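You operate a simulated robot arm through the tools that you are given. There is no shell and no other tool. Be economical: measure what you need, move in short steps, check, and stop when the job is done.

The job below is to be done with a simulated robot arm. You get a single attempt, and the scene is never put back.

## Task
Draw out about 70 cm of blue ribbon and stand the teal spool beside it to compare the colours.
Fine: The spool is in the ribbon drawer; shut it again. Free the reel brake to draw, back to HOLD.

The check looks at the end state, three seconds after you hand in, the way a careful person would. Anything else that was tipped, shoved, dropped, spilled or broken makes it a failure.

## Robot
A 6-joint arm with a two-finger parallel gripper on a trunk, on a base that drives. Base frame: it is fixed to the floor where the robot stands at the start and does not move with it; the origin is under the middle of the robot, x ahead of it, y to its left, z up. Lengths are in mm, angles in rad, forces in N, time in s.
Its first joint turns from -2.897 to 2.897 rad. Places, roughly: cradle catch [200, 1200, 1000]; drawer lock [400, 100, 700]; pink spool, purple spool, teal spool [0, 1250, 750]; reel brake [500, 0, 1000]; ribbon drawer [200, 1300, 800]; ruler slider [400, 200, 1000]; slider clamp [400, 300, 1000]; strip between the red roll and the ruler [300, 800, 900]; winding knob [500, 300, 1000]. Payload 3.91 kg.
The tool frame sits at the grasp point between the pads (the TCP): z along the fingers, y along the line on which they close. The tips reach 30 mm beyond it. The gripper opens to 110 mm. The fingers are 20 mm wide and 10 mm thick; the gripper's body (48 by 112 mm) begins 55 mm behind the TCP.
Orientation is that of the tool frame in the base frame, as a unit quaternion [x, y, z, w]. With the fingers straight down and closing along the base's y, the tool's x points along the base's -x, its y along +y and its z along -z.

## Interface
- The arm moves only by the tool move_arm. Its argument "plan" is a list that holds one entry, the list of rows, each a list of 7 numbers: the closure in counts, from 0 (fully open) to 255 (shut), then the shift along the tool's x, y, z in mm, then the turn, a rotation vector about the tool's x, y, z in rad. In form: [[[jaw, x, y, z, wx, wy, wz], ...]]. A call has 1 to 20 rows; each row is the pose to reach, as a shift and turn from the pose commanded when the call began, along the tool's axes at that moment. Rows are played at 5 a second. More than 50 mm and 0.15 rad between two rows, or a gripper value outside its range, and nothing of the call is played. Where a pose cannot be reached the arm comes as near as it can. A force on the tool above 50 N (or 10 N above the force at the start of the call, whichever is more), or a blocked arm, ends the call early, and 0.2 s more pass. Each finger travels about 45 mm/s and halts on what it meets, pressing with about 44 N; the grip force reading is that of the motor and also rises with nothing between the fingers. The clock runs only during rows and for 0.2 s after the last one: add rows that repeat a pose to give the fingers time. The reply holds the time, the measured pose of the TCP, the force on the tool along the base axes, the opening and the grip force, in the units named above and with some noise, with the torque about the TCP (base axes, N m) and any sound that the robot's microphone picked up.
- Cameras (640 x 400 px; columns grow to the right, rows downward): "scene" is now at [-3.2, 198.4, 1548.8]; the picture's right is [0.63, -0.78, 0.00], its down [-0.63, -0.51, -0.59] and it looks along [0.46, 0.37, -0.80] (base axes); focal length 287 px, centre (320, 200). "wrist" rides on the gripper at [71, 22, -107] in the tool frame; the picture's right is [-0.29, 0.96, 0.00], its down [-0.76, -0.23, -0.61] and it looks along [-0.58, -0.18, 0.79] (tool axes); focal length 243 px, centre (320, 200). There is no depth. A picture from a camera that has moved, and an enlarged one, comes with that camera's place and axes in the base frame and with its lens.
- camera(camera): a new picture of that camera. No time passes.
- slide_trunk(by): slides the trunk up (or, below 0, down) by that many mm; the arm and the scene camera ride with it, the base frame stays. It gives what a move gives, with no picture.
- steer(legs): drives the robot by 1 to 6 legs, each [ahead, left, turn to the left] in mm, mm and rad, along the robot's own axes; the way and the turn of a leg run together, so that a leg with both is an arc; at most 1500 mm and 3.142 rad a leg. The arm and the cameras ride along, it lands a little off, and it stops where it bumps. It gives what a move gives.
- pan_tilt(pan, tilt): turns the head with the scene camera to pan (to the left, within 1.501 rad either way) and tilt (down, from -0.506 to 1.204), counted from straight ahead of the robot. It gives what a move gives.
- enlarge(camera, box): a new picture of the part [left, top, right, bottom] of that camera's present view, enlarged. No time passes.
- sign_off(): hands the job in; it is judged then, once.

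Go step by step. Nothing tells you exact positions but the pictures and the camera data: compare them with the known pose of the tool, close in by small moves and look again before you grip or let go. The budget is 120 turns and 82 pictures, counting those below and the enlarged ones. Unless the task says otherwise, let go and move clear before handing in, and close with one line.

The tools are called after "Request:" by a JSON object that holds its "fn" and its "kwargs". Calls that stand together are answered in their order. move_arm: Moves the arm, as the interface text tells. Its arguments: {"type":"object","properties":{"plan":{"type":"array"}},"required":["plan"]} The other tools are called the same way: slide_trunk (by) slides the trunk up or down; steer (legs) drives the base; pan_tilt (pan, tilt) turns the head that bears the scene camera; camera (camera) takes a picture; enlarge (camera, box) takes an enlarged picture of a part of a camera's view; sign_off () hands the job in.

At the start:

```text
t: 0.0
position: [336.9, 313.3, 1261.9]
ee_rot: [-0.001, 1.0, 0.0, 0.001]
contact_force: [-0.6, -0.8, 1.1]
moment: [-0.01, -0.02, -0.03]
gripper_width: 110.1
gripper_force: 0.1
trunk travel left (down, up): [-525.0, 65.0]
robot x, y, heading: [1.4, -0.2, -0.004]
head pan, tilt: [0.681, 0.934]
```

scene: 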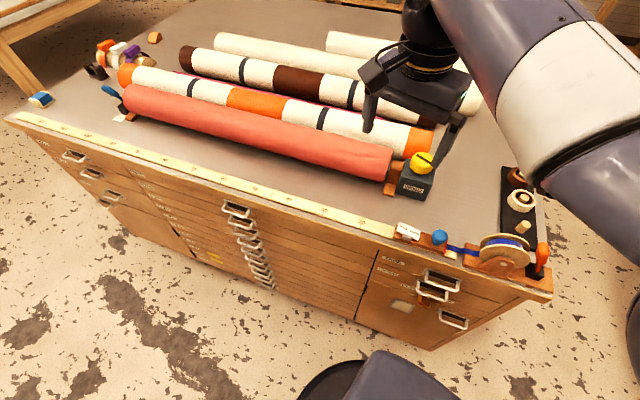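
wrist: 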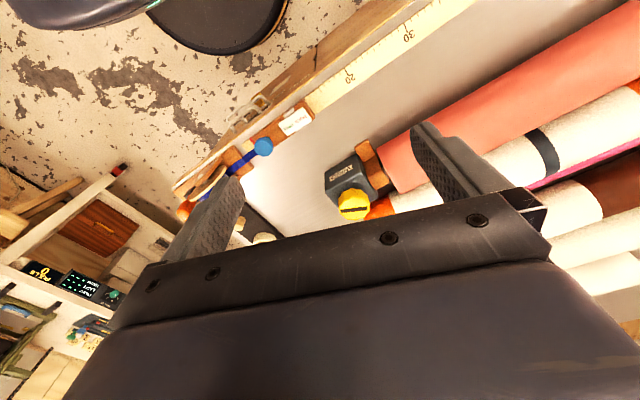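

I see a cabinet with fabric rolls, a ruler along its front edge, and at the right end a blue ribbon reel with a slider and brake. I'll look closer at the reel and at the drawers.

Request:
{"fn": "enlarge", "kwargs": {"camera": "scene", "box": [340, 140, 580, 340]}}

Request:
{"fn": "enlarge", "kwargs": {"camera": "scene", "box": [0, 20, 300, 300]}}

```text
2.00 times, centred on (460, 240) of scene
camera zoom: at [-3.2, 198.4, 1548.8], right [0.63, -0.78, 0.0], down [-0.63, -0.51, -0.59], along [0.46, 0.37, -0.8], focal length 573 px, centre (40, 120)
```

zoom: 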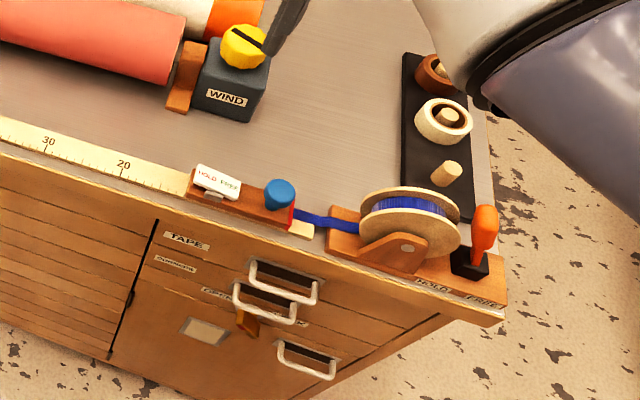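

```text
1.43 times, centred on (150, 160) of scene
camera zoom: at [-3.2, 198.4, 1548.8], right [0.63, -0.78, 0.0], down [-0.63, -0.51, -0.59], along [0.46, 0.37, -0.8], focal length 410 px, centre (563, 257)
```

zoom: 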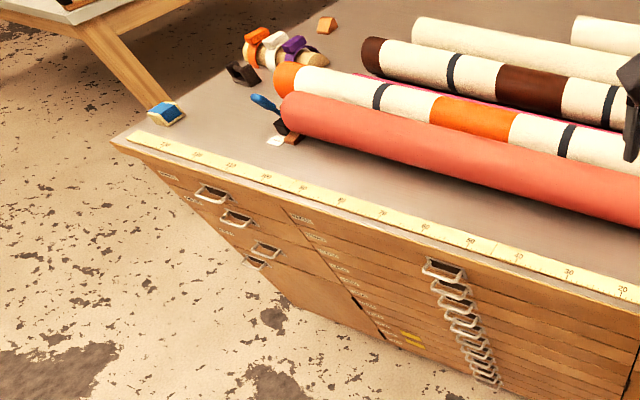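

I estimate that the bench front runs from about (560,50) to (0,1725), so it is turned roughly 0.32 rad from the robot. I'll turn to face it squarely, then aim the head at the reel.

Request:
{"fn": "steer", "kwargs": {"legs": [[0, 0, 0.327]]}}

Request:
{"fn": "pan_tilt", "kwargs": {"pan": -0.35, "tilt": 0.9}}

Request:
{"fn": "camera", "kwargs": {"camera": "scene"}}

```text
t: 1.4
position: [218.8, 404.2, 1261.0]
ee_rot: [-0.163, 0.987, 0.0, 0.001]
contact_force: [-0.3, 0.0, -0.3]
moment: [0.01, -0.02, 0.01]
gripper_width: 109.7
gripper_force: 0.1
trunk travel left (down, up): [-525.0, 65.0]
robot x, y, heading: [-2.8, 2.1, 0.331]
head pan, tilt: [0.681, 0.934]
```

```text
t: 2.7
position: [218.2, 405.1, 1260.0]
ee_rot: [-0.164, 0.986, 0.0, 0.0]
contact_force: [-0.4, 0.3, 0.0]
moment: [-0.03, -0.01, 0.02]
gripper_width: 110.2
gripper_force: 0.1
trunk travel left (down, up): [-525.0, 65.0]
robot x, y, heading: [0.3, -0.6, 0.328]
head pan, tilt: [-0.351, 0.901]
```

```text
77 pictures are left
camera scene: at [-31.0, 123.0, 1551.3], right [-0.02, -1.0, 0.0], down [-0.78, 0.02, -0.62], along [0.62, -0.01, -0.78], focal length 287 px, centre (320, 200)
```

scene: 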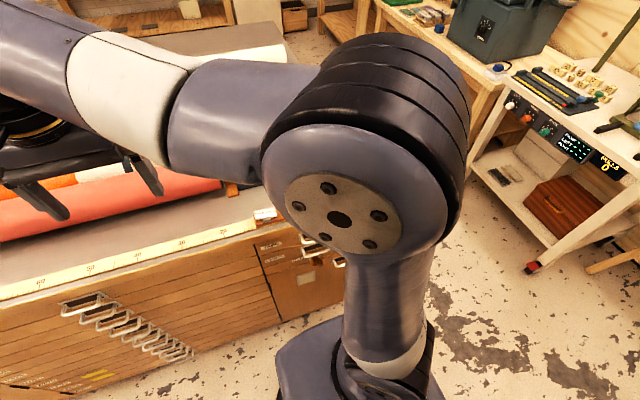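

The arm's elbow hides the reel from the head. I'll drive along the bench to the right so the reel lies to the robot's left, then look again.

Request:
{"fn": "steer", "kwargs": {"legs": [[0, -380, 0]]}}

Request:
{"fn": "pan_tilt", "kwargs": {"pan": 0.3, "tilt": 0.9}}

Request:
{"fn": "camera", "kwargs": {"camera": "scene"}}

Request:
{"fn": "camera", "kwargs": {"camera": "wrist"}}

```text
t: 5.1
position: [337.2, 51.5, 1261.8]
ee_rot: [-0.169, 0.986, 0.001, 0.0]
contact_force: [-0.2, -0.2, 0.0]
moment: [-0.02, 0.02, 0.0]
gripper_width: 110.1
gripper_force: 0.1
trunk travel left (down, up): [-525.0, 65.0]
robot x, y, heading: [122.1, -356.9, 0.339]
head pan, tilt: [-0.351, 0.901]
```

```text
t: 6.1
position: [336.9, 51.4, 1258.6]
ee_rot: [-0.169, 0.986, -0.001, 0.0]
contact_force: [-0.2, 0.4, 1.4]
moment: [0.0, -0.02, 0.01]
gripper_width: 109.9
gripper_force: 0.1
trunk travel left (down, up): [-525.0, 65.0]
robot x, y, heading: [124.1, -354.1, 0.34]
head pan, tilt: [0.3, 0.901]
```

```text
76 pictures are left
camera scene: at [76.1, -187.6, 1551.3], right [0.6, -0.8, 0.0], down [-0.63, -0.47, -0.62], along [0.5, 0.37, -0.78], focal length 287 px, centre (320, 200)
```

scene: 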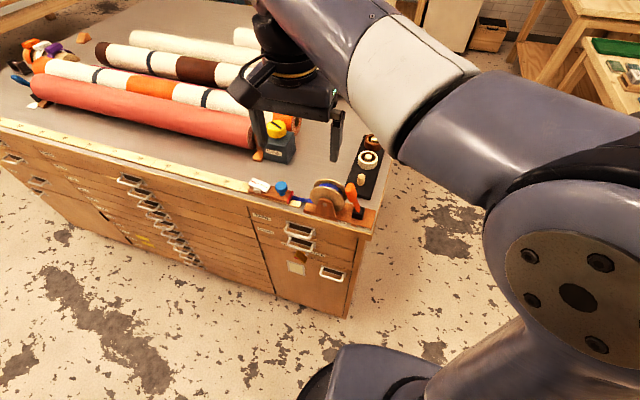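

```text
75 pictures are left
camera wrist: at [262.8, 48.1, 1367.4], right [-0.05, 1.0, 0.0], down [0.79, 0.04, 0.61], along [0.61, 0.03, -0.79], focal length 243 px, centre (320, 200)
```

wrist: 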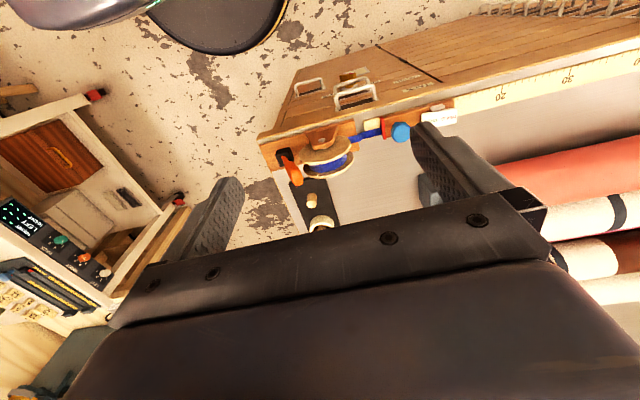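

The reel is clear of the arm now. I'll enlarge it.

Request:
{"fn": "enlarge", "kwargs": {"camera": "scene", "box": [235, 150, 395, 250]}}

Request:
{"fn": "enlarge", "kwargs": {"camera": "wrist", "box": [250, 60, 470, 200]}}

```text
4.00 times, centred on (315, 200) of scene
camera zoom: at [76.1, -187.6, 1551.3], right [0.6, -0.8, 0.0], down [-0.63, -0.47, -0.62], along [0.5, 0.37, -0.78], focal length 1147 px, centre (340, 200)
```

zoom: 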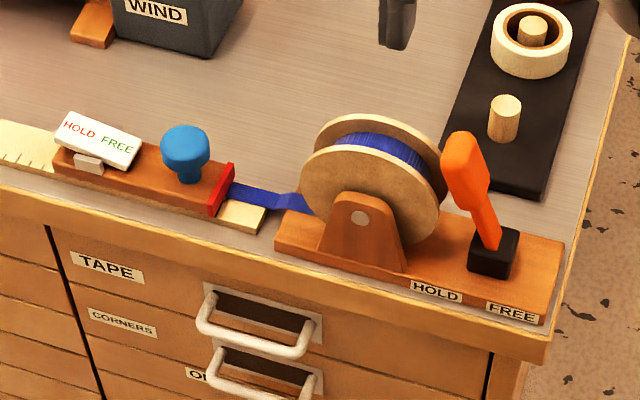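

```text
2.86 times, centred on (360, 130) of wrist
camera zoom: at [262.8, 48.1, 1367.4], right [-0.05, 1.0, 0.0], down [0.79, 0.04, 0.61], along [0.61, 0.03, -0.79], focal length 693 px, centre (206, 400)
```

zoom: 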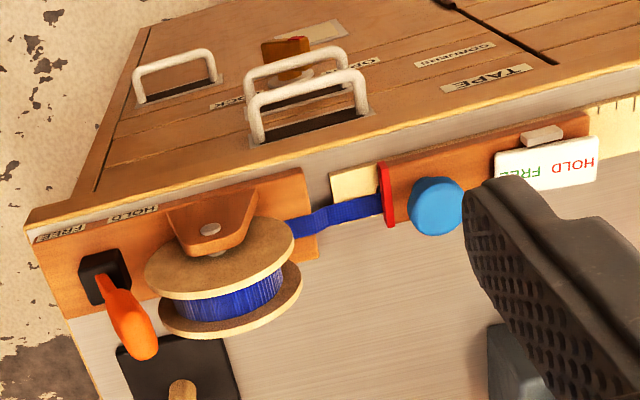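

By triangulating the two views I put the brake lever top near (475,19,1046), its pivot near (476,-13,965), the slider knob near (409,184,989) and the bench line direction at (-0.30,0.954). I'll bring the tool above the lever with the jaws closing across the bench, for a close look.

Request:
{"fn": "move_arm", "kwargs": {"plan": [[[0, -10.9, -6.9, 9.9, 0, 0, -0.14], [0, -21.7, -13.8, 19.8, 0, 0, -0.279], [0, -32.6, -20.7, 29.7, 0, 0, -0.419], [0, -43.4, -27.6, 39.6, 0, 0, -0.559], [0, -54.3, -34.5, 49.5, 0, 0, -0.699], [0, -65.2, -41.4, 59.4, 0, 0, -0.838], [0, -76, -48.3, 69.3, 0, 0, -0.978], [0, -86.9, -55.2, 79.2, 0, 0, -1.118], [0, -97.7, -62.1, 89.1, 0, 0, -1.257], [0, -108.6, -69, 99, 0, 0, -1.397], [0, -119.5, -76, 109, 0, 0, -1.537], [0, -119.5, -76, 109, 0, 0, -1.537], [0, -119.5, -76, 109, 0, 0, -1.537]]]}}

Request:
{"fn": "camera", "kwargs": {"camera": "wrist"}}

Request:
{"fn": "camera", "kwargs": {"camera": "scene"}}

```text
t: 8.9
position: [475.6, 18.1, 1153.1]
ee_rot: [0.808, -0.59, -0.001, 0.0]
contact_force: [0.3, -0.7, 0.8]
moment: [-0.04, -0.02, 0.03]
gripper_width: 110.0
gripper_force: 0.1
trunk travel left (down, up): [-525.0, 65.0]
robot x, y, heading: [118.5, -354.7, 0.341]
head pan, tilt: [0.3, 0.901]
```

```text
72 pictures are left
camera wrist: at [476.1, -55.4, 1258.9], right [-1.0, -0.01, 0.0], down [-0.01, 0.79, 0.61], along [-0.01, 0.61, -0.79], focal length 243 px, centre (320, 200)
```

wrist: 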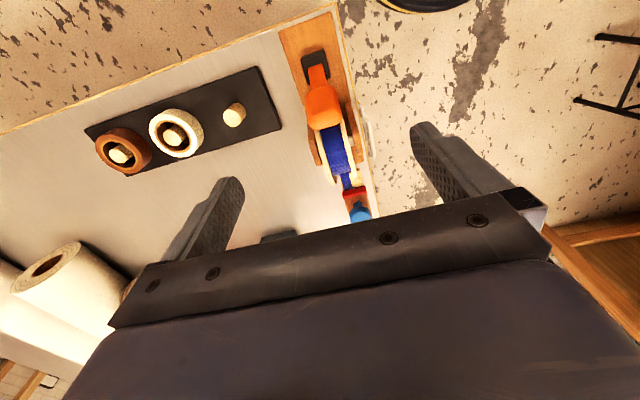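

```text
71 pictures are left
camera scene: at [76.0, -187.5, 1551.3], right [0.6, -0.8, 0.0], down [-0.63, -0.47, -0.62], along [0.5, 0.37, -0.78], focal length 287 px, centre (320, 200)
```

scene: 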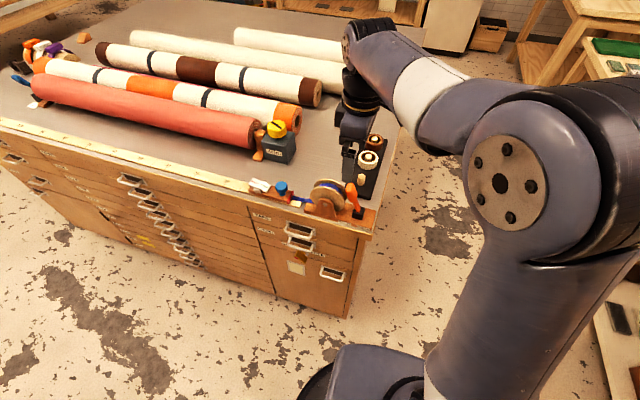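

The wrist view confirms the lever: its handle is centred near (473,16,1034) and tilts toward HOLD. I'll descend, then close on it.

Request:
{"fn": "move_arm", "kwargs": {"plan": [[[0, 1, 3, 40, 0, 0, 0], [0, 1, 3, 80, 0, 0, 0], [0, 1, 3, 105, 0, 0, 0], [0, 1, 3, 119, 0, 0, 0], [0, 1, 3, 119, 0, 0, 0], [255, 1, 3, 119, 0, 0, 0], [255, 1, 3, 119, 0, 0, 0], [255, 1, 3, 119, 0, 0, 0], [255, 1, 3, 119, 0, 0, 0], [255, 1, 3, 119, 0, 0, 0], [255, 1, 3, 119, 0, 0, 0], [255, 1, 3, 119, 0, 0, 0]]]}}

Request:
{"fn": "enlarge", "kwargs": {"camera": "scene", "box": [275, 130, 435, 230]}}

```text
t: 11.5
position: [472.2, 17.3, 1031.6]
ee_rot: [0.807, -0.59, -0.001, 0.001]
contact_force: [-13.0, -4.4, -3.4]
moment: [0.23, -0.13, 0.62]
gripper_width: 31.6
gripper_force: 44.9
trunk travel left (down, up): [-525.0, 65.0]
robot x, y, heading: [122.4, -356.6, 0.345]
head pan, tilt: [0.3, 0.901]
```

```text
4.00 times, centred on (355, 180) of scene
camera zoom: at [74.3, -188.0, 1551.2], right [0.6, -0.8, 0.0], down [-0.63, -0.47, -0.62], along [0.5, 0.37, -0.78], focal length 1147 px, centre (180, 280)
```

zoom: 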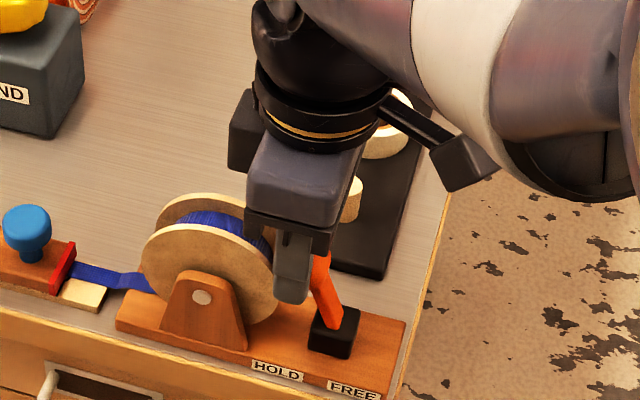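

I have the lever, 31.6 mm across. Next I'll swing it over to FREE along its arc.

Request:
{"fn": "move_arm", "kwargs": {"plan": [[[255, 9.2, 0, -2.7, 0, -0.126, 0], [255, 18.7, 0, -4.4, 0, -0.251, 0], [255, 28.4, 0, -5, 0, -0.377, 0], [255, 38.1, 0, -4.3, 0, -0.503, 0], [255, 47.5, 0, -2.5, 0, -0.628, 0], [255, 54, 0, 0, 0, -0.73, 0]]]}}

Request:
{"fn": "enlarge", "kwargs": {"camera": "scene", "box": [275, 130, 435, 230]}}

```text
t: 12.9
position: [487.9, -33.6, 1033.1]
ee_rot: [0.753, -0.552, -0.288, -0.212]
contact_force: [-9.2, 7.1, 4.4]
moment: [0.4, 1.2, 0.67]
gripper_width: 31.9
gripper_force: 45.0
trunk travel left (down, up): [-525.0, 65.0]
robot x, y, heading: [123.0, -355.6, 0.34]
head pan, tilt: [0.3, 0.901]
```

```text
4.00 times, centred on (355, 180) of scene
camera zoom: at [74.7, -186.7, 1551.4], right [0.6, -0.8, 0.0], down [-0.63, -0.47, -0.62], along [0.5, 0.37, -0.78], focal length 1147 px, centre (180, 280)
```

zoom: 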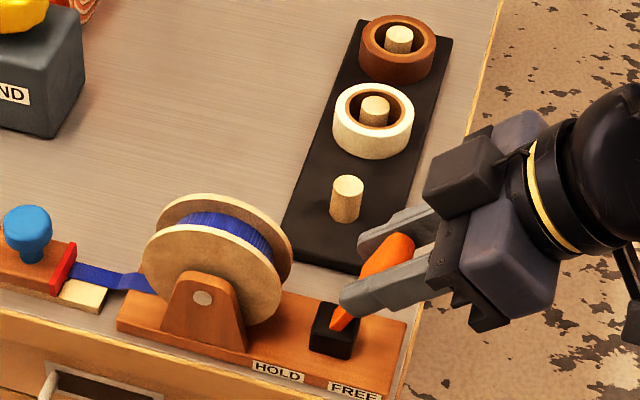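

The lever has swung over to the FREE side. I'll nudge it slightly further to feel for the end stop.

Request:
{"fn": "move_arm", "kwargs": {"plan": [[[255, 4, 0, 0, 0, -0.05, 0], [255, 8, 0, 0.4, 0, -0.1, 0], [255, 8, 0, 0.4, 0, -0.1, 0]]]}}

```text
t: 13.7
position: [490.8, -40.6, 1028.7]
ee_rot: [0.738, -0.541, -0.323, -0.241]
contact_force: [-2.9, -0.8, 26.1]
moment: [0.73, 0.82, 0.79]
gripper_width: 32.2
gripper_force: 44.9
trunk travel left (down, up): [-525.0, 65.0]
robot x, y, heading: [125.4, -356.2, 0.344]
head pan, tilt: [0.3, 0.901]
```

The force rose to 26 N at the end stop, so the brake is free. I'll let go, retract and straighten up.

Request:
{"fn": "move_arm", "kwargs": {"plan": [[[0, 0, 0, 0, 0, 0, 0], [0, 0, 0, 0, 0, 0, 0], [0, 0, 0, 0, 0, 0, 0], [0, 0, 0, -40, 0, 0, 0], [0, 0, 0, -80, 0, 0, 0], [0, 0, 0, -100, 0, 0.14, 0], [0, 0, 0, -120, 0, 0.28, 0], [0, 0, 0, -120, 0, 0.42, 0], [0, 0, 0, -120, 0, 0.56, 0], [0, 0, 0, -120, 0, 0.7, 0], [0, 0, 0, -120, 0, 0.835, 0], [0, 0, 0, -120, 0, 0.835, 0]]]}}

Request:
{"fn": "enlarge", "kwargs": {"camera": "scene", "box": [235, 150, 395, 250]}}

```text
t: 16.3
position: [517.9, -122.8, 1109.1]
ee_rot: [0.807, -0.591, 0.003, 0.003]
contact_force: [-0.1, -0.1, 0.1]
moment: [0.0, 0.03, -0.02]
gripper_width: 110.1
gripper_force: 0.0
trunk travel left (down, up): [-525.0, 65.0]
robot x, y, heading: [125.4, -357.7, 0.343]
head pan, tilt: [0.3, 0.901]
```

```text
4.00 times, centred on (315, 200) of scene
camera zoom: at [76.1, -187.4, 1551.3], right [0.6, -0.8, 0.0], down [-0.63, -0.47, -0.62], along [0.5, 0.37, -0.78], focal length 1147 px, centre (340, 200)
```

zoom: 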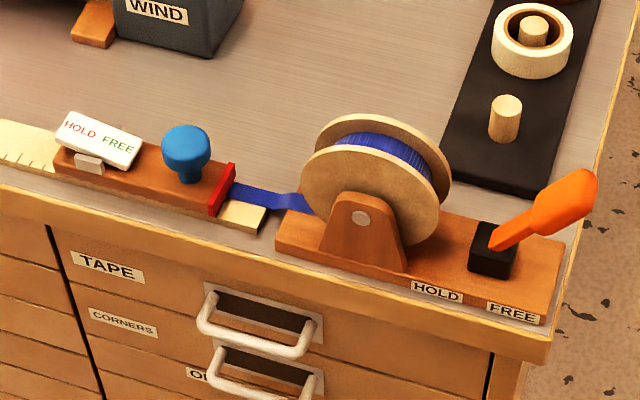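

The brake is on FREE. Next I'll move above the slider to see how its HOLD/FREE clamp works.

Request:
{"fn": "move_arm", "kwargs": {"plan": [[[0, -45, 2, -20, 0, 0, 0], [0, -90, 4, -20, 0, 0, 0], [0, -135, 6, -20, 0, 0, 0], [0, -180, 8, -20, 0, 0, 0], [0, -225, 10, -20, 0, 0, 0], [0, -270, 12, -20, 0, 0, 0], [0, -315, 14, -20, 0, 0, 0], [0, -360, 16, -20, 0, 0, 0], [0, -403, 17, -20, 0, 0, 0], [0, -403, 17, -20, 0, 0, 0]]]}}

Request:
{"fn": "camera", "kwargs": {"camera": "wrist"}}

```text
t: 18.5
position: [378.4, 256.6, 1126.0]
ee_rot: [0.806, -0.592, 0.002, 0.0]
contact_force: [-0.5, -0.3, -0.3]
moment: [0.03, 0.01, 0.01]
gripper_width: 109.9
gripper_force: 0.0
trunk travel left (down, up): [-525.0, 65.0]
robot x, y, heading: [122.8, -358.1, 0.341]
head pan, tilt: [0.3, 0.901]
```

```text
67 pictures are left
camera wrist: at [379.0, 182.9, 1232.3], right [-1.0, -0.01, 0.0], down [-0.01, 0.8, 0.6], along [-0.01, 0.6, -0.8], focal length 243 px, centre (320, 200)
```

wrist: 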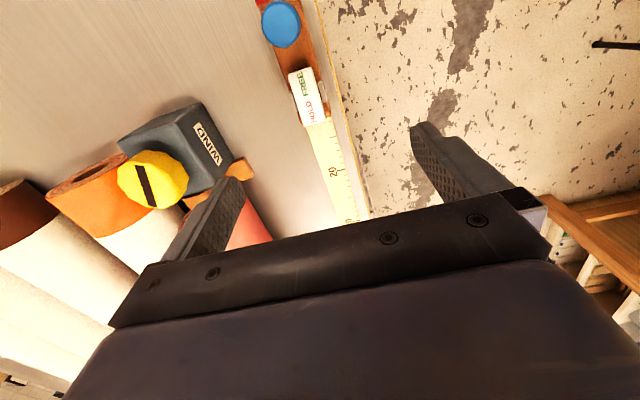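

Request:
{"fn": "enlarge", "kwargs": {"camera": "wrist", "box": [240, 0, 400, 140]}}

Request:
{"fn": "enlarge", "kwargs": {"camera": "scene", "box": [235, 165, 315, 225]}}

```text
2.86 times, centred on (320, 70) of wrist
camera zoom: at [379.0, 182.9, 1232.3], right [-1.0, -0.01, 0.0], down [-0.01, 0.8, 0.6], along [-0.01, 0.6, -0.8], focal length 693 px, centre (320, 571)
```

zoom: 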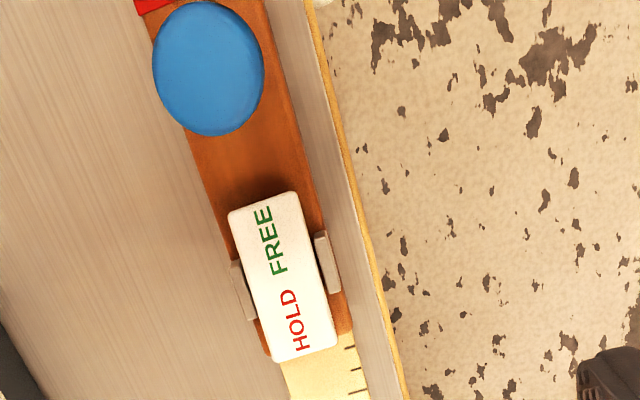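

```text
6.67 times, centred on (275, 195) of scene
camera zoom: at [75.9, -187.1, 1551.2], right [0.6, -0.8, 0.0], down [-0.63, -0.47, -0.62], along [0.5, 0.37, -0.78], focal length 1911 px, centre (620, 233)
```

zoom: 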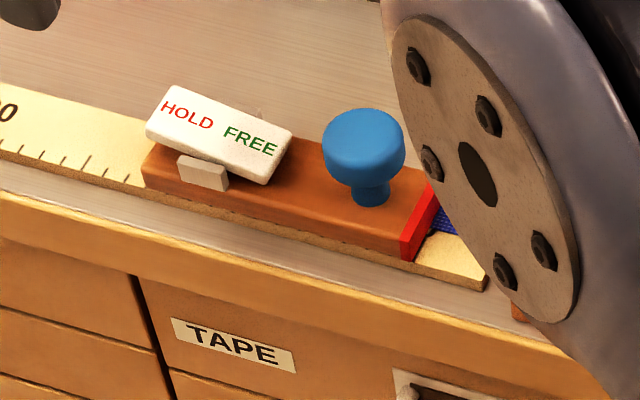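

The clamp is a rocker whose FREE end already looks pressed down, so the slider should run. Its red index is near ruler zero and the 20 mark is near v=227 along the bench, so the target is about 700 mm to the left. I'll drive the base left to the middle of that travel.

Request:
{"fn": "move_arm", "kwargs": {"plan": [[[0, 0, 0, -40, 0, 0, 0], [0, 0, 0, -40, 0, 0, 0]]]}}

Request:
{"fn": "steer", "kwargs": {"legs": [[0, 760, -0.036]]}}

Request:
{"fn": "pan_tilt", "kwargs": {"pan": 0.3, "tilt": 0.9}}

Request:
{"fn": "camera", "kwargs": {"camera": "scene"}}

```text
t: 19.1
position: [377.1, 255.2, 1167.5]
ee_rot: [0.807, -0.591, 0.002, 0.002]
contact_force: [0.0, -0.1, 0.4]
moment: [-0.02, 0.0, -0.04]
gripper_width: 110.2
gripper_force: 0.0
trunk travel left (down, up): [-525.0, 65.0]
robot x, y, heading: [119.5, -359.4, 0.343]
head pan, tilt: [0.3, 0.901]
```

```text
t: 23.2
position: [156.2, 963.2, 1166.0]
ee_rot: [0.797, -0.604, 0.002, 0.002]
contact_force: [0.2, -0.1, 1.1]
moment: [0.02, 0.02, 0.0]
gripper_width: 110.2
gripper_force: 0.0
trunk travel left (down, up): [-525.0, 65.0]
robot x, y, heading: [-119.3, 361.0, 0.301]
head pan, tilt: [0.3, 0.901]
```

```text
t: 23.8
position: [155.8, 963.8, 1167.4]
ee_rot: [0.797, -0.604, 0.002, 0.001]
contact_force: [0.4, -0.6, -0.9]
moment: [-0.03, 0.0, 0.01]
gripper_width: 109.9
gripper_force: 0.0
trunk travel left (down, up): [-525.0, 65.0]
robot x, y, heading: [-119.7, 359.2, 0.308]
head pan, tilt: [0.3, 0.901]
```

```text
64 pictures are left
camera scene: at [-159.1, 530.1, 1551.3], right [0.57, -0.82, 0.0], down [-0.64, -0.45, -0.62], along [0.51, 0.35, -0.78], focal length 287 px, centre (320, 200)
```

scene: 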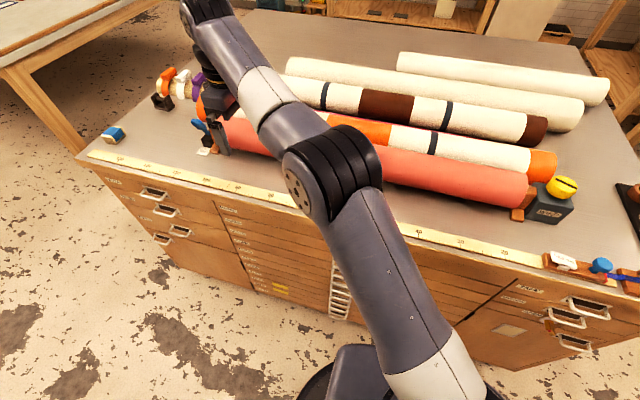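

A third view confirms the knob at (411,187,983). I'll swing the arm back above it, keeping clear of the rolls.

Request:
{"fn": "move_arm", "kwargs": {"plan": [[[0, 45.4, -2, 3, 0, 0, -0.002], [0, 90.8, -4, 6, 0, 0, -0.004], [0, 136.2, -6, 9, 0, 0, -0.006], [0, 181.6, -8, 12, 0, 0, -0.008], [0, 227, -10, 15, 0, 0, -0.01], [0, 272.4, -12, 18, 0, 0, -0.012], [0, 317.8, -14, 21, 0, 0, -0.014], [0, 363.2, -16, 24, 0, 0, -0.016], [0, 408.6, -18, 27, 0, 0, -0.018], [0, 454, -20, 30, 0, 0, -0.02], [0, 499.4, -22, 33, 0, 0, -0.022], [0, 544.8, -24, 36, 0, 0, -0.024], [0, 590.2, -26, 39, 0, 0, -0.026], [0, 635.6, -28, 42, 0, 0, -0.028], [0, 681, -30, 45, 0, 0, -0.03], [0, 726.4, -32, 48, 0, 0, -0.032], [0, 771.8, -34, 51, 0, 0, -0.032], [0, 817, -36, 54, 0, 0, -0.032], [0, 817, -36, 54, 0, 0, -0.032]]]}}

Request:
{"fn": "camera", "kwargs": {"camera": "wrist"}}

```text
t: 27.8
position: [411.8, 187.4, 1115.4]
ee_rot: [0.807, -0.591, 0.002, 0.002]
contact_force: [-0.5, -0.2, -0.2]
moment: [0.0, 0.0, -0.01]
gripper_width: 109.9
gripper_force: 0.1
trunk travel left (down, up): [-525.0, 65.0]
robot x, y, heading: [-120.0, 360.8, 0.314]
head pan, tilt: [0.3, 0.901]
```

```text
63 pictures are left
camera wrist: at [412.4, 113.2, 1221.1], right [-1.0, -0.01, 0.0], down [-0.01, 0.8, 0.6], along [-0.01, 0.6, -0.8], focal length 243 px, centre (320, 200)
```

wrist: 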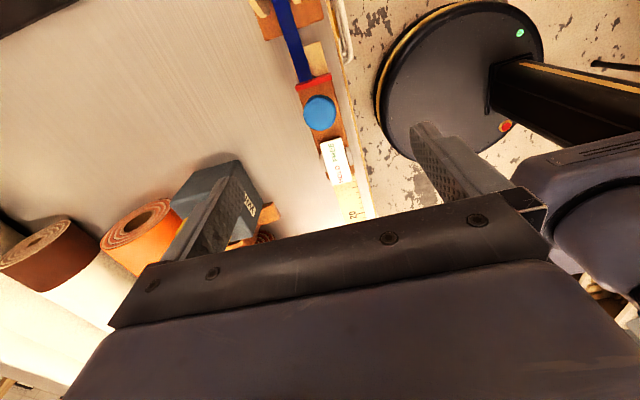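

The tool is centred over the knob, so I'll descend and grip it.

Request:
{"fn": "move_arm", "kwargs": {"plan": [[[0, 0, 0, 45, 0, 0, 0], [0, 0, 0, 85, 0, 0, 0], [0, 0, 0, 105, 0, 0, 0], [0, 0, 0, 116, 0, 0, 0], [0, 0, 0, 116, 0, 0, 0], [255, 0, 0, 116, 0, 0, 0], [255, 0, 0, 116, 0, 0, 0], [255, 0, 0, 116, 0, 0, 0], [255, 0, 0, 116, 0, 0, 0], [255, 0, 0, 116, 0, 0, 0], [255, 0, 0, 116, 0, 0, 0]]]}}

Request:
{"fn": "camera", "kwargs": {"camera": "wrist"}}

```text
t: 30.2
position: [413.4, 186.4, 1000.5]
ee_rot: [0.807, -0.59, 0.002, 0.002]
contact_force: [3.0, 1.6, -0.2]
moment: [0.02, -0.09, -0.02]
gripper_width: 31.4
gripper_force: 45.0
trunk travel left (down, up): [-525.0, 65.0]
robot x, y, heading: [-119.6, 362.0, 0.31]
head pan, tilt: [0.3, 0.901]
```

```text
62 pictures are left
camera wrist: at [413.4, 112.5, 1106.5], right [-1.0, -0.01, 0.0], down [-0.01, 0.8, 0.6], along [-0.01, 0.6, -0.8], focal length 243 px, centre (320, 200)
```

wrist: 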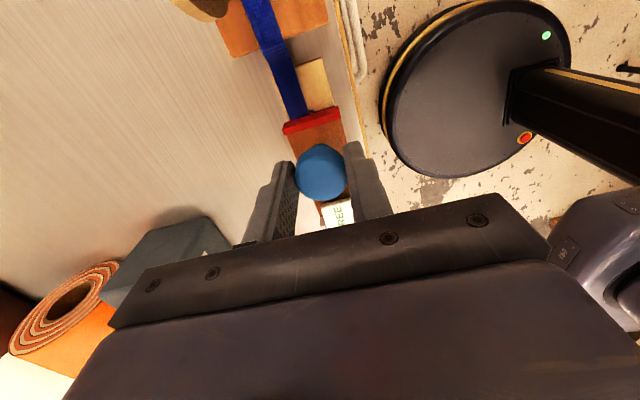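

The knob is held. I'll pull 30 mm to the left as a test.

Request:
{"fn": "move_arm", "kwargs": {"plan": [[[255, -8, 0, 0, 0, 0, 0], [255, -16, 0, 0, 0, 0, 0], [255, -24, 0, 0, 0, 0, 0], [255, -30, 0, 0, 0, 0, 0], [255, -30, 0, 0, 0, 0, 0]]]}}

Request:
{"fn": "camera", "kwargs": {"camera": "wrist"}}

```text
t: 31.4
position: [404.2, 214.2, 1000.1]
ee_rot: [0.807, -0.59, 0.002, 0.001]
contact_force: [7.6, 1.1, -2.7]
moment: [-0.25, -0.39, -0.06]
gripper_width: 31.3
gripper_force: 45.0
trunk travel left (down, up): [-525.0, 65.0]
robot x, y, heading: [-117.4, 362.7, 0.307]
head pan, tilt: [0.3, 0.901]
```

```text
61 pictures are left
camera wrist: at [404.5, 140.4, 1106.5], right [-1.0, -0.01, 0.0], down [-0.01, 0.8, 0.6], along [-0.01, 0.6, -0.8], focal length 243 px, centre (320, 200)
```

wrist: 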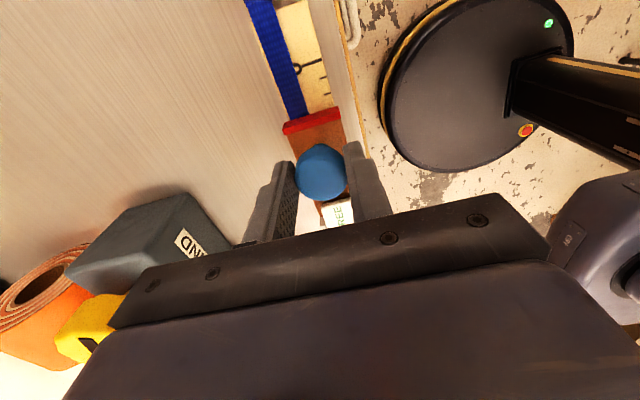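

It runs freely and the ruler's 0 mark is now showing. I'll keep drawing in stages while I watch the side force.

Request:
{"fn": "move_arm", "kwargs": {"plan": [[[255, -25, 0, 0, 0, 0, 0], [255, -50, 0, 0, 0, 0, 0], [255, -75, 0, 0, 0, 0, 0], [255, -100, 0, 0, 0, 0, 0], [255, -125, 0, 0, 0, 0, 0], [255, -150, 0, 0, 0, 0, 0], [255, -150, 0, 0, 0, 0, 0]]]}}

```text
t: 33.0
position: [355.8, 360.1, 1000.2]
ee_rot: [0.807, -0.591, 0.001, 0.002]
contact_force: [-6.4, -1.6, 2.3]
moment: [-0.47, 0.19, 0.09]
gripper_width: 31.3
gripper_force: 45.2
trunk travel left (down, up): [-525.0, 65.0]
robot x, y, heading: [-118.4, 358.5, 0.309]
head pan, tilt: [0.3, 0.901]
```

Request:
{"fn": "move_arm", "kwargs": {"plan": [[[255, -25, 0.5, 0, 0, 0, 0], [255, -50, 0.8, 0, 0, 0, 0], [255, -75, 1.2, 0, 0, 0, 0], [255, -100, 1.6, 0, 0, 0, 0], [255, -125, 2, 0, 0, 0, 0], [255, -150, 2.4, 0, 0, 0, 0], [255, -175, 2.8, 0, 0, 0, 0], [255, -200, 3.2, 0, 0, 0, 0], [255, -225, 3.6, 0, 0, 0, 0], [255, -250, 4, 0, 0, 0, 0], [255, -250, 4, 0, 0, 0, 0]]]}}

Request:
{"fn": "camera", "kwargs": {"camera": "wrist"}}

```text
t: 35.4
position: [279.8, 594.2, 998.2]
ee_rot: [0.806, -0.591, 0.003, -0.001]
contact_force: [11.8, 4.7, 35.3]
moment: [0.35, -0.25, -0.02]
gripper_width: 31.2
gripper_force: 44.8
trunk travel left (down, up): [-525.0, 65.0]
robot x, y, heading: [-118.2, 355.2, 0.314]
head pan, tilt: [0.3, 0.901]
```

```text
60 pictures are left
camera wrist: at [280.6, 520.7, 1104.9], right [-1.0, -0.01, -0.01], down [-0.01, 0.79, 0.61], along [0.0, 0.61, -0.79], focal length 243 px, centre (320, 200)
```

wrist: 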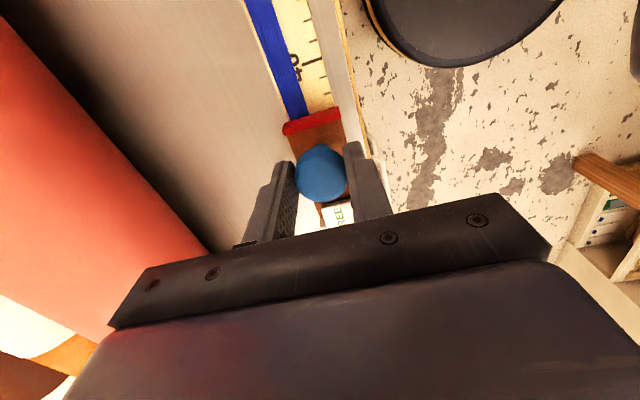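

Upward force of 35 N shows I'm pressing down a little, so I'll rise as I go. First I'll read the scale.

Request:
{"fn": "enlarge", "kwargs": {"camera": "wrist", "box": [240, 0, 400, 140]}}

Request:
{"fn": "move_arm", "kwargs": {"plan": [[[255, 0, 0.5, -1.5, 0, 0, 0], [255, 0, 1, -2, 0, 0, 0]]]}}

```text
2.86 times, centred on (320, 70) of wrist
camera zoom: at [280.6, 520.7, 1104.9], right [-1.0, -0.01, -0.01], down [-0.01, 0.79, 0.61], along [0.0, 0.61, -0.79], focal length 693 px, centre (320, 571)
```

zoom: 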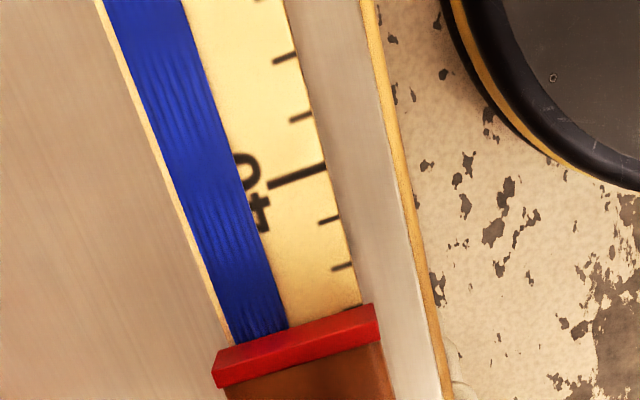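

```text
t: 36.0
position: [280.2, 594.9, 998.6]
ee_rot: [0.806, -0.592, 0.002, 0.001]
contact_force: [20.1, 7.5, 6.4]
moment: [1.18, -0.41, -0.12]
gripper_width: 31.3
gripper_force: 44.6
trunk travel left (down, up): [-525.0, 65.0]
robot x, y, heading: [-113.6, 361.7, 0.311]
head pan, tilt: [0.3, 0.901]
```

The index reads about 43. I'll correct the side offset and continue another 250 mm.

Request:
{"fn": "move_arm", "kwargs": {"plan": [[[255, 0, -2, 0, 0, 0, 0], [255, -25, -1.8, 0, 0, 0, 0], [255, -50, -1.6, 0, 0, 0, 0], [255, -75, -1.4, 0, 0, 0, 0], [255, -100, -1.2, 0, 0, 0, 0], [255, -120, -1, 0, 0, 0, 0], [255, -120, -1, 0, 0, 0, 0]]]}}

```text
t: 37.6
position: [244.6, 709.1, 998.8]
ee_rot: [0.807, -0.591, 0.002, 0.003]
contact_force: [13.4, 4.0, -15.8]
moment: [-0.57, -0.48, -0.02]
gripper_width: 31.6
gripper_force: 44.8
trunk travel left (down, up): [-525.0, 65.0]
robot x, y, heading: [-116.6, 358.0, 0.308]
head pan, tilt: [0.3, 0.901]
```

Request:
{"fn": "move_arm", "kwargs": {"plan": [[[255, 0, -1.5, 0.7, 0, 0, 0], [255, -25, -1.5, 0.7, 0, 0, 0], [255, -50, -1.5, 0.7, 0, 0, 0], [255, -75, -1.5, 0.7, 0, 0, 0], [255, -100, -1.5, 0.7, 0, 0, 0], [255, -125, -1.5, 0.7, 0, 0, 0], [255, -145, -1.5, 0.7, 0, 0, 0], [255, -145, -1.5, 0.7, 0, 0, 0]]]}}

Request:
{"fn": "enlarge", "kwargs": {"camera": "wrist", "box": [240, 0, 400, 140]}}

```text
t: 39.4
position: [198.5, 848.6, 999.1]
ee_rot: [0.807, -0.591, 0.002, 0.002]
contact_force: [-18.2, -5.7, -5.6]
moment: [-0.95, 0.22, 0.03]
gripper_width: 31.3
gripper_force: 45.0
trunk travel left (down, up): [-525.0, 65.0]
robot x, y, heading: [-115.6, 358.6, 0.311]
head pan, tilt: [0.3, 0.901]
```

```text
2.86 times, centred on (320, 70) of wrist
camera zoom: at [199.1, 775.5, 1105.4], right [-1.0, -0.01, 0.0], down [-0.01, 0.8, 0.6], along [-0.01, 0.6, -0.8], focal length 693 px, centre (320, 571)
```

zoom: 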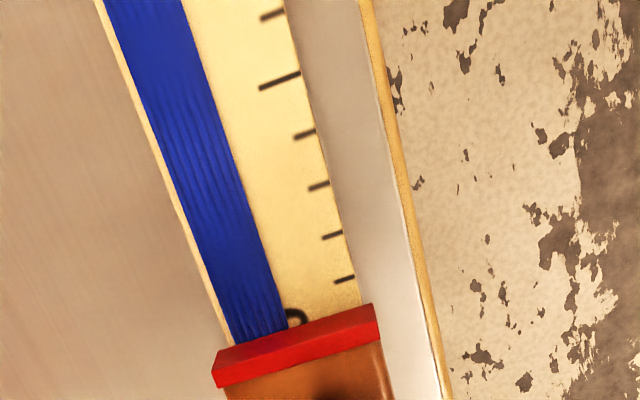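

The index's right face reads about 69.7. I'll nudge it 3 mm more, then look before letting go.

Request:
{"fn": "move_arm", "kwargs": {"plan": [[[255, -1.5, 0.7, 0, 0, 0, 0], [255, -3, 1, 0, 0, 0, 0], [255, -3, 1, 0, 0, 0, 0]]]}}

Request:
{"fn": "enlarge", "kwargs": {"camera": "wrist", "box": [240, 20, 400, 220]}}

```text
t: 40.2
position: [197.9, 850.8, 998.1]
ee_rot: [0.807, -0.591, 0.003, 0.002]
contact_force: [-17.8, -7.2, -5.7]
moment: [-0.44, 0.38, 0.0]
gripper_width: 31.5
gripper_force: 45.1
trunk travel left (down, up): [-525.0, 65.0]
robot x, y, heading: [-118.0, 360.9, 0.309]
head pan, tilt: [0.3, 0.901]
```

```text
2.00 times, centred on (320, 120) of wrist
camera zoom: at [198.5, 776.8, 1105.3], right [-1.0, -0.01, 0.0], down [-0.01, 0.8, 0.6], along [-0.01, 0.6, -0.8], focal length 485 px, centre (320, 360)
```

zoom: 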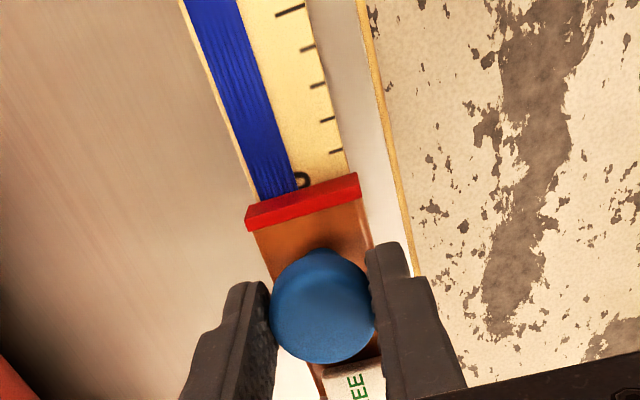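

The index is close to 70. I'll open the jaws and rise straight up, then check that the slider stays put.

Request:
{"fn": "move_arm", "kwargs": {"plan": [[[180, 0, 0, 0, 0, 0, 0], [100, 0, 0, 0, 0, 0, 0], [0, 0, 0, 0, 0, 0, 0], [0, 0, 0, 0, 0, 0, 0], [0, 0, 0, -40, 0, 0, 0], [0, 0, 0, -80, 0, 0, 0], [0, 0, 0, -80, 0, 0, 0]]]}}

Request:
{"fn": "camera", "kwargs": {"camera": "wrist"}}

```text
t: 41.8
position: [200.0, 849.3, 1079.4]
ee_rot: [0.806, -0.592, 0.003, 0.002]
contact_force: [-0.5, -0.2, 0.9]
moment: [0.02, -0.03, 0.01]
gripper_width: 109.9
gripper_force: 0.0
trunk travel left (down, up): [-525.0, 65.0]
robot x, y, heading: [-118.6, 361.7, 0.31]
head pan, tilt: [0.3, 0.901]
```

```text
56 pictures are left
camera wrist: at [201.1, 775.6, 1185.6], right [-1.0, -0.01, 0.0], down [-0.01, 0.8, 0.6], along [-0.01, 0.6, -0.8], focal length 243 px, centre (320, 200)
```

wrist: 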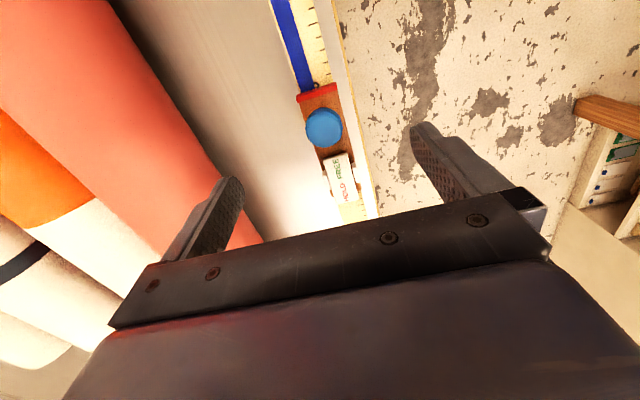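

The slider stays put with the ribbon at 70, so the clamp needs nothing. Next I'll raise the arm, drive back right and return the brake to HOLD.

Request:
{"fn": "move_arm", "kwargs": {"plan": [[[0, 0, 0, -50, 0, 0, 0], [0, 0, 0, -100, 0, 0, 0], [255, 0, 0, -100, 0, 0, 0]]]}}

Request:
{"fn": "steer", "kwargs": {"legs": [[0, -640, 0]]}}

Request:
{"fn": "camera", "kwargs": {"camera": "scene"}}

```text
t: 42.6
position: [199.3, 849.6, 1181.6]
ee_rot: [0.807, -0.591, 0.002, 0.002]
contact_force: [-0.2, 0.2, 0.0]
moment: [0.02, -0.05, 0.01]
gripper_width: 75.0
gripper_force: 0.0
trunk travel left (down, up): [-525.0, 65.0]
robot x, y, heading: [-118.7, 360.1, 0.308]
head pan, tilt: [0.3, 0.901]
```

```text
t: 46.2
position: [395.9, 230.6, 1181.5]
ee_rot: [0.808, -0.589, 0.002, 0.002]
contact_force: [0.0, -0.2, 0.2]
moment: [0.02, -0.02, -0.01]
gripper_width: 0.1
gripper_force: 37.4
trunk travel left (down, up): [-525.0, 65.0]
robot x, y, heading: [81.8, -259.5, 0.31]
head pan, tilt: [0.3, 0.901]
```

```text
55 pictures are left
camera scene: at [39.5, -90.6, 1551.3], right [0.58, -0.82, 0.0], down [-0.64, -0.45, -0.62], along [0.51, 0.36, -0.78], focal length 287 px, centre (320, 200)
```

scene: 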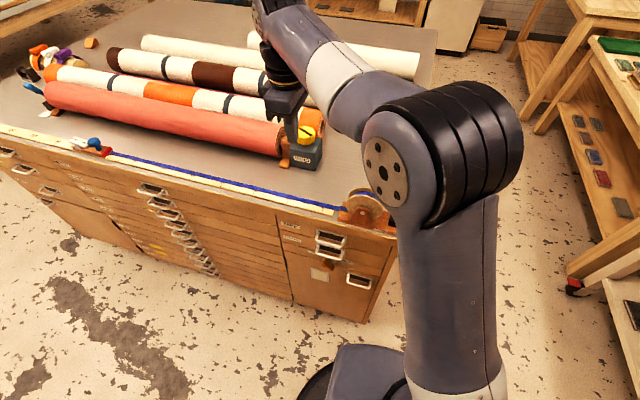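

I'll bring the closed fingers to the right of the lever at height, then lower them.

Request:
{"fn": "move_arm", "kwargs": {"plan": [[[255, 44, -1, 0, 0, 0, 0], [255, 88, -2, 0, 0, 0, 0], [255, 132, -2, 0, 0, 0, 0], [255, 176, -3, 0, 0, 0, 0], [255, 220, -4, 0, 0, 0, 0], [255, 264, -5, 0, 0, 0, 0], [255, 308, -6, 0, 0, 0, 0], [255, 347, -6, 0, 0, 0, 0], [255, 347, -6, 45, 0, 0, 0], [255, 347, -6, 70, 0, 0, 0], [255, 347, -6, 70, 0, 0, 0]]]}}

Request:
{"fn": "camera", "kwargs": {"camera": "wrist"}}

Request:
{"fn": "camera", "kwargs": {"camera": "scene"}}

```text
t: 48.6
position: [508.2, -98.9, 1114.1]
ee_rot: [0.809, -0.588, 0.002, 0.001]
contact_force: [-0.7, 0.3, -0.5]
moment: [0.02, -0.02, 0.0]
gripper_width: 0.0
gripper_force: 37.5
trunk travel left (down, up): [-525.0, 65.0]
robot x, y, heading: [85.8, -263.3, 0.314]
head pan, tilt: [0.3, 0.901]
```

```text
54 pictures are left
camera wrist: at [509.1, -172.0, 1219.3], right [-1.0, -0.02, 0.0], down [-0.02, 0.8, 0.6], along [-0.01, 0.6, -0.8], focal length 243 px, centre (320, 200)
```

wrist: 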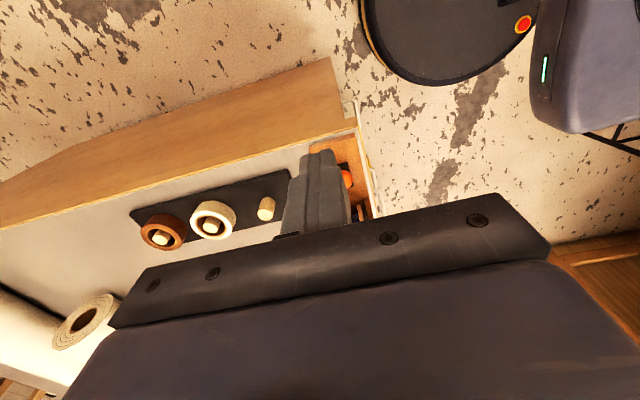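

```text
53 pictures are left
camera scene: at [39.5, -90.6, 1551.3], right [0.58, -0.82, 0.0], down [-0.64, -0.45, -0.62], along [0.51, 0.36, -0.78], focal length 287 px, centre (320, 200)
```

scene: 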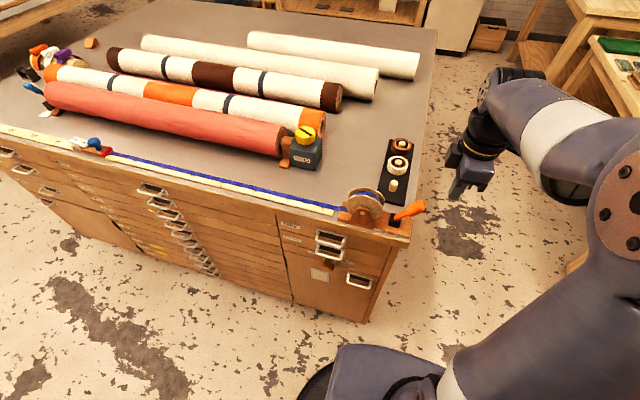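

The lever tip is beside the fingers with a gap. I'll lower to z 1040 and push toward the reel.

Request:
{"fn": "move_arm", "kwargs": {"plan": [[[255, 0, 0, 40, 0, 0, 0], [255, 0, 0, 74, 0, 0, 0], [255, 0, 0, 74, 0, 0, 0], [255, -12, 0, 74, 0, 0, 0], [255, -24, 0, 74, 0, 0, 0], [255, -36, 0, 74, 0, 0, 0], [255, -48, 0, 74, 0, 0, 0], [255, -60, 0, 74, 0, 0, 0], [255, -70, 0, 74, 0, 0, 0], [255, -80, 0, 74, 0, 0, 0], [255, -80, 0, 74, 0, 0, 0]]]}}

Request:
{"fn": "enlarge", "kwargs": {"camera": "scene", "box": [320, 150, 480, 250]}}

```text
t: 50.3
position: [494.6, -55.5, 1045.5]
ee_rot: [0.808, -0.59, 0.007, -0.002]
contact_force: [-9.6, -14.6, 24.0]
moment: [0.21, 0.21, 0.21]
gripper_width: 0.0
gripper_force: 38.1
trunk travel left (down, up): [-525.0, 65.0]
robot x, y, heading: [80.2, -262.0, 0.315]
head pan, tilt: [0.3, 0.901]
stopped in row 8: the force on the tool passed its limit (the readings are from after the stop); the commanded pose is now the measured one
```

```text
4.00 times, centred on (400, 200) of scene
camera zoom: at [36.8, -93.8, 1551.7], right [0.58, -0.82, 0.0], down [-0.64, -0.45, -0.62], along [0.51, 0.36, -0.78], focal length 1147 px, centre (0, 200)
```

zoom: 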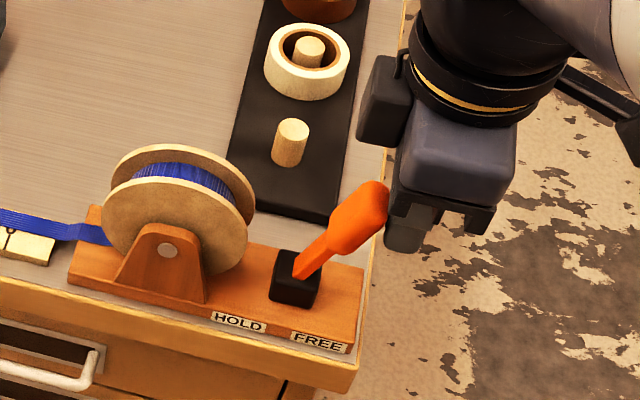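

The fingers met the lever's end and jammed. The lever has come only part way up, so I'll back off, open the jaws and grip it as before, tilted in line with it.

Request:
{"fn": "move_arm", "kwargs": {"plan": [[[255, 15, 0, 0, 0, 0, 0], [255, 15, 0, -40, 0, 0, 0], [0, 5, 0, -72, 0, -0.13, 0], [0, -4, 0, -72, 0, -0.26, 0], [0, -4, 0, -72, 0, -0.26, 0], [0, -4, 0, -72, 0, -0.26, 0], [0, -4, 0, -72, 0, -0.26, 0], [0, -4, 0, -72, 0, -0.26, 0], [0, -4, 0, -72, 0, -0.26, 0]]]}}

Request:
{"fn": "enlarge", "kwargs": {"camera": "scene", "box": [320, 150, 480, 250]}}

Request:
{"fn": "camera", "kwargs": {"camera": "wrist"}}

```text
t: 52.3
position: [493.6, -45.8, 1115.1]
ee_rot: [0.802, -0.584, -0.099, -0.078]
contact_force: [-0.3, 0.0, 0.3]
moment: [-0.01, 0.04, 0.03]
gripper_width: 110.1
gripper_force: 0.2
trunk travel left (down, up): [-525.0, 65.0]
robot x, y, heading: [81.7, -258.3, 0.315]
head pan, tilt: [0.3, 0.901]
```

```text
4.00 times, centred on (400, 200) of scene
camera zoom: at [39.7, -91.0, 1551.3], right [0.58, -0.82, 0.0], down [-0.64, -0.45, -0.62], along [0.51, 0.36, -0.78], focal length 1147 px, centre (0, 200)
```

zoom: 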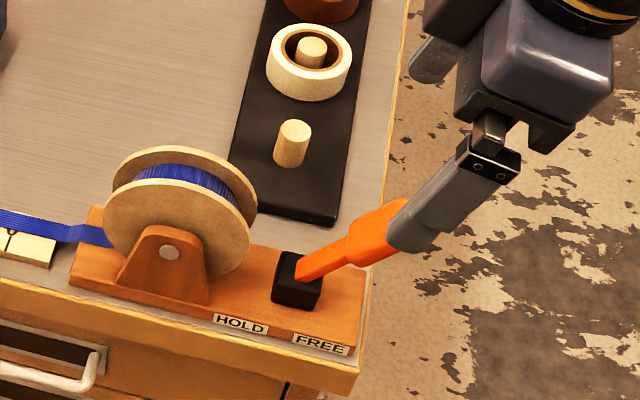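

```text
50 pictures are left
camera wrist: at [501.2, -144.5, 1199.5], right [-1.0, -0.03, 0.06], down [0.03, 0.62, 0.78], along [-0.06, 0.78, -0.62], focal length 243 px, centre (320, 200)
```

wrist: 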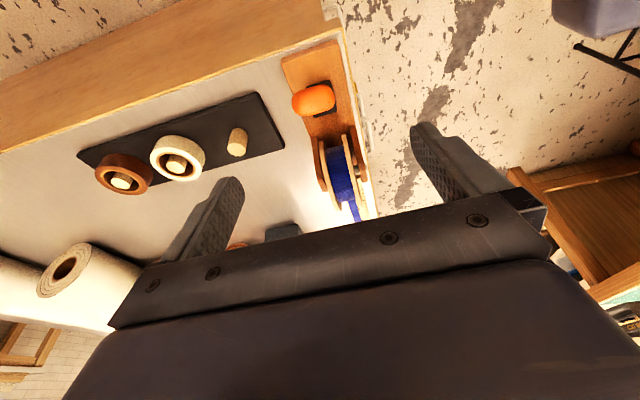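

The lever springs back, so it must pass centre. I'll descend on its FREE position with the tool tilted to match and grip it.

Request:
{"fn": "move_arm", "kwargs": {"plan": [[[0, 8, 0, 20, 0, -0.1, 0], [0, 16, 0, 50, 0, -0.195, 0], [0, 16, 0, 70, 0, -0.195, 0], [0, 16, 0, 84.7, 0, -0.195, 0], [0, 16, 0, 84.7, 0, -0.195, 0], [255, 16, 0, 84.7, 0, -0.195, 0], [255, 16, 0, 84.7, 0, -0.195, 0], [255, 16, 0, 84.7, 0, -0.195, 0], [255, 16, 0, 84.7, 0, -0.195, 0], [255, 16, 0, 84.7, 0, -0.195, 0], [255, 16, 0, 84.7, 0, -0.195, 0], [255, 16, 0, 84.7, 0, -0.195, 0]]]}}

Request:
{"fn": "enlarge", "kwargs": {"camera": "scene", "box": [320, 150, 480, 250]}}

```text
t: 54.9
position: [490.8, -43.6, 1028.8]
ee_rot: [0.788, -0.574, -0.178, -0.134]
contact_force: [-4.5, -1.3, 0.5]
moment: [-0.41, 1.25, 0.57]
gripper_width: 31.6
gripper_force: 45.4
trunk travel left (down, up): [-525.0, 65.0]
robot x, y, heading: [81.0, -258.6, 0.309]
head pan, tilt: [0.3, 0.901]
```

```text
4.00 times, centred on (400, 200) of scene
camera zoom: at [39.2, -91.2, 1551.3], right [0.58, -0.82, 0.0], down [-0.64, -0.45, -0.62], along [0.51, 0.36, -0.78], focal length 1147 px, centre (0, 200)
```

zoom: 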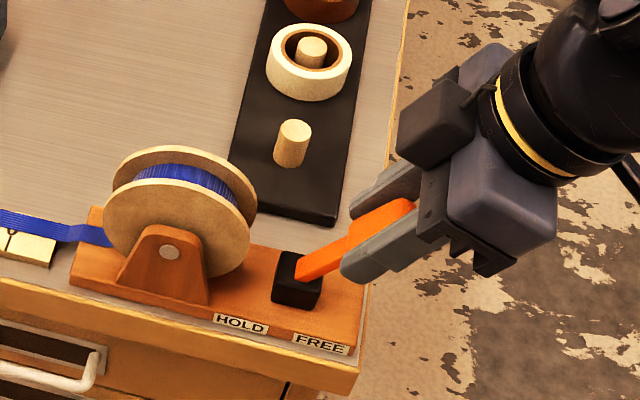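

The handle is gripped at 31.6 mm. I'll swing it back to HOLD along the arc.

Request:
{"fn": "move_arm", "kwargs": {"plan": [[[255, -8.7, 0, 0.6, 0, 0.118, 0], [255, -17.2, 0, 2.3, 0, 0.236, 0], [255, -25.6, 0, 5, 0, 0.354, 0], [255, -33.4, 0, 8.7, 0, 0.472, 0], [255, -40.9, 0, 13.2, 0, 0.59, 0], [255, -47.7, 0, 18.6, 0, 0.708, 0], [255, -53.9, 0, 24.7, 0, 0.826, 0], [255, -53.9, 0, 24.7, 0, 0.826, 0]]]}}

Request:
{"fn": "enlarge", "kwargs": {"camera": "scene", "box": [320, 150, 480, 250]}}

```text
t: 56.7
position: [472.3, 15.7, 1028.2]
ee_rot: [0.793, -0.579, 0.155, 0.109]
contact_force: [-11.2, -4.9, 19.4]
moment: [-0.99, 0.98, -0.07]
gripper_width: 31.8
gripper_force: 45.3
trunk travel left (down, up): [-525.0, 65.0]
robot x, y, heading: [82.9, -256.9, 0.315]
head pan, tilt: [0.3, 0.901]
```

```text
4.00 times, centred on (400, 200) of scene
camera zoom: at [37.1, -92.2, 1551.3], right [0.58, -0.82, 0.0], down [-0.64, -0.45, -0.62], along [0.51, 0.36, -0.78], focal length 1147 px, centre (0, 200)
```

zoom: 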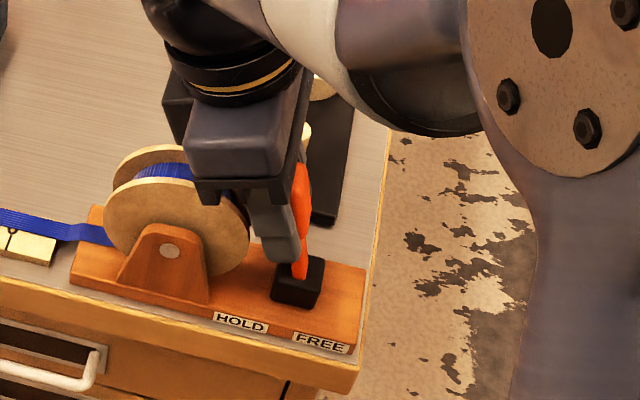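

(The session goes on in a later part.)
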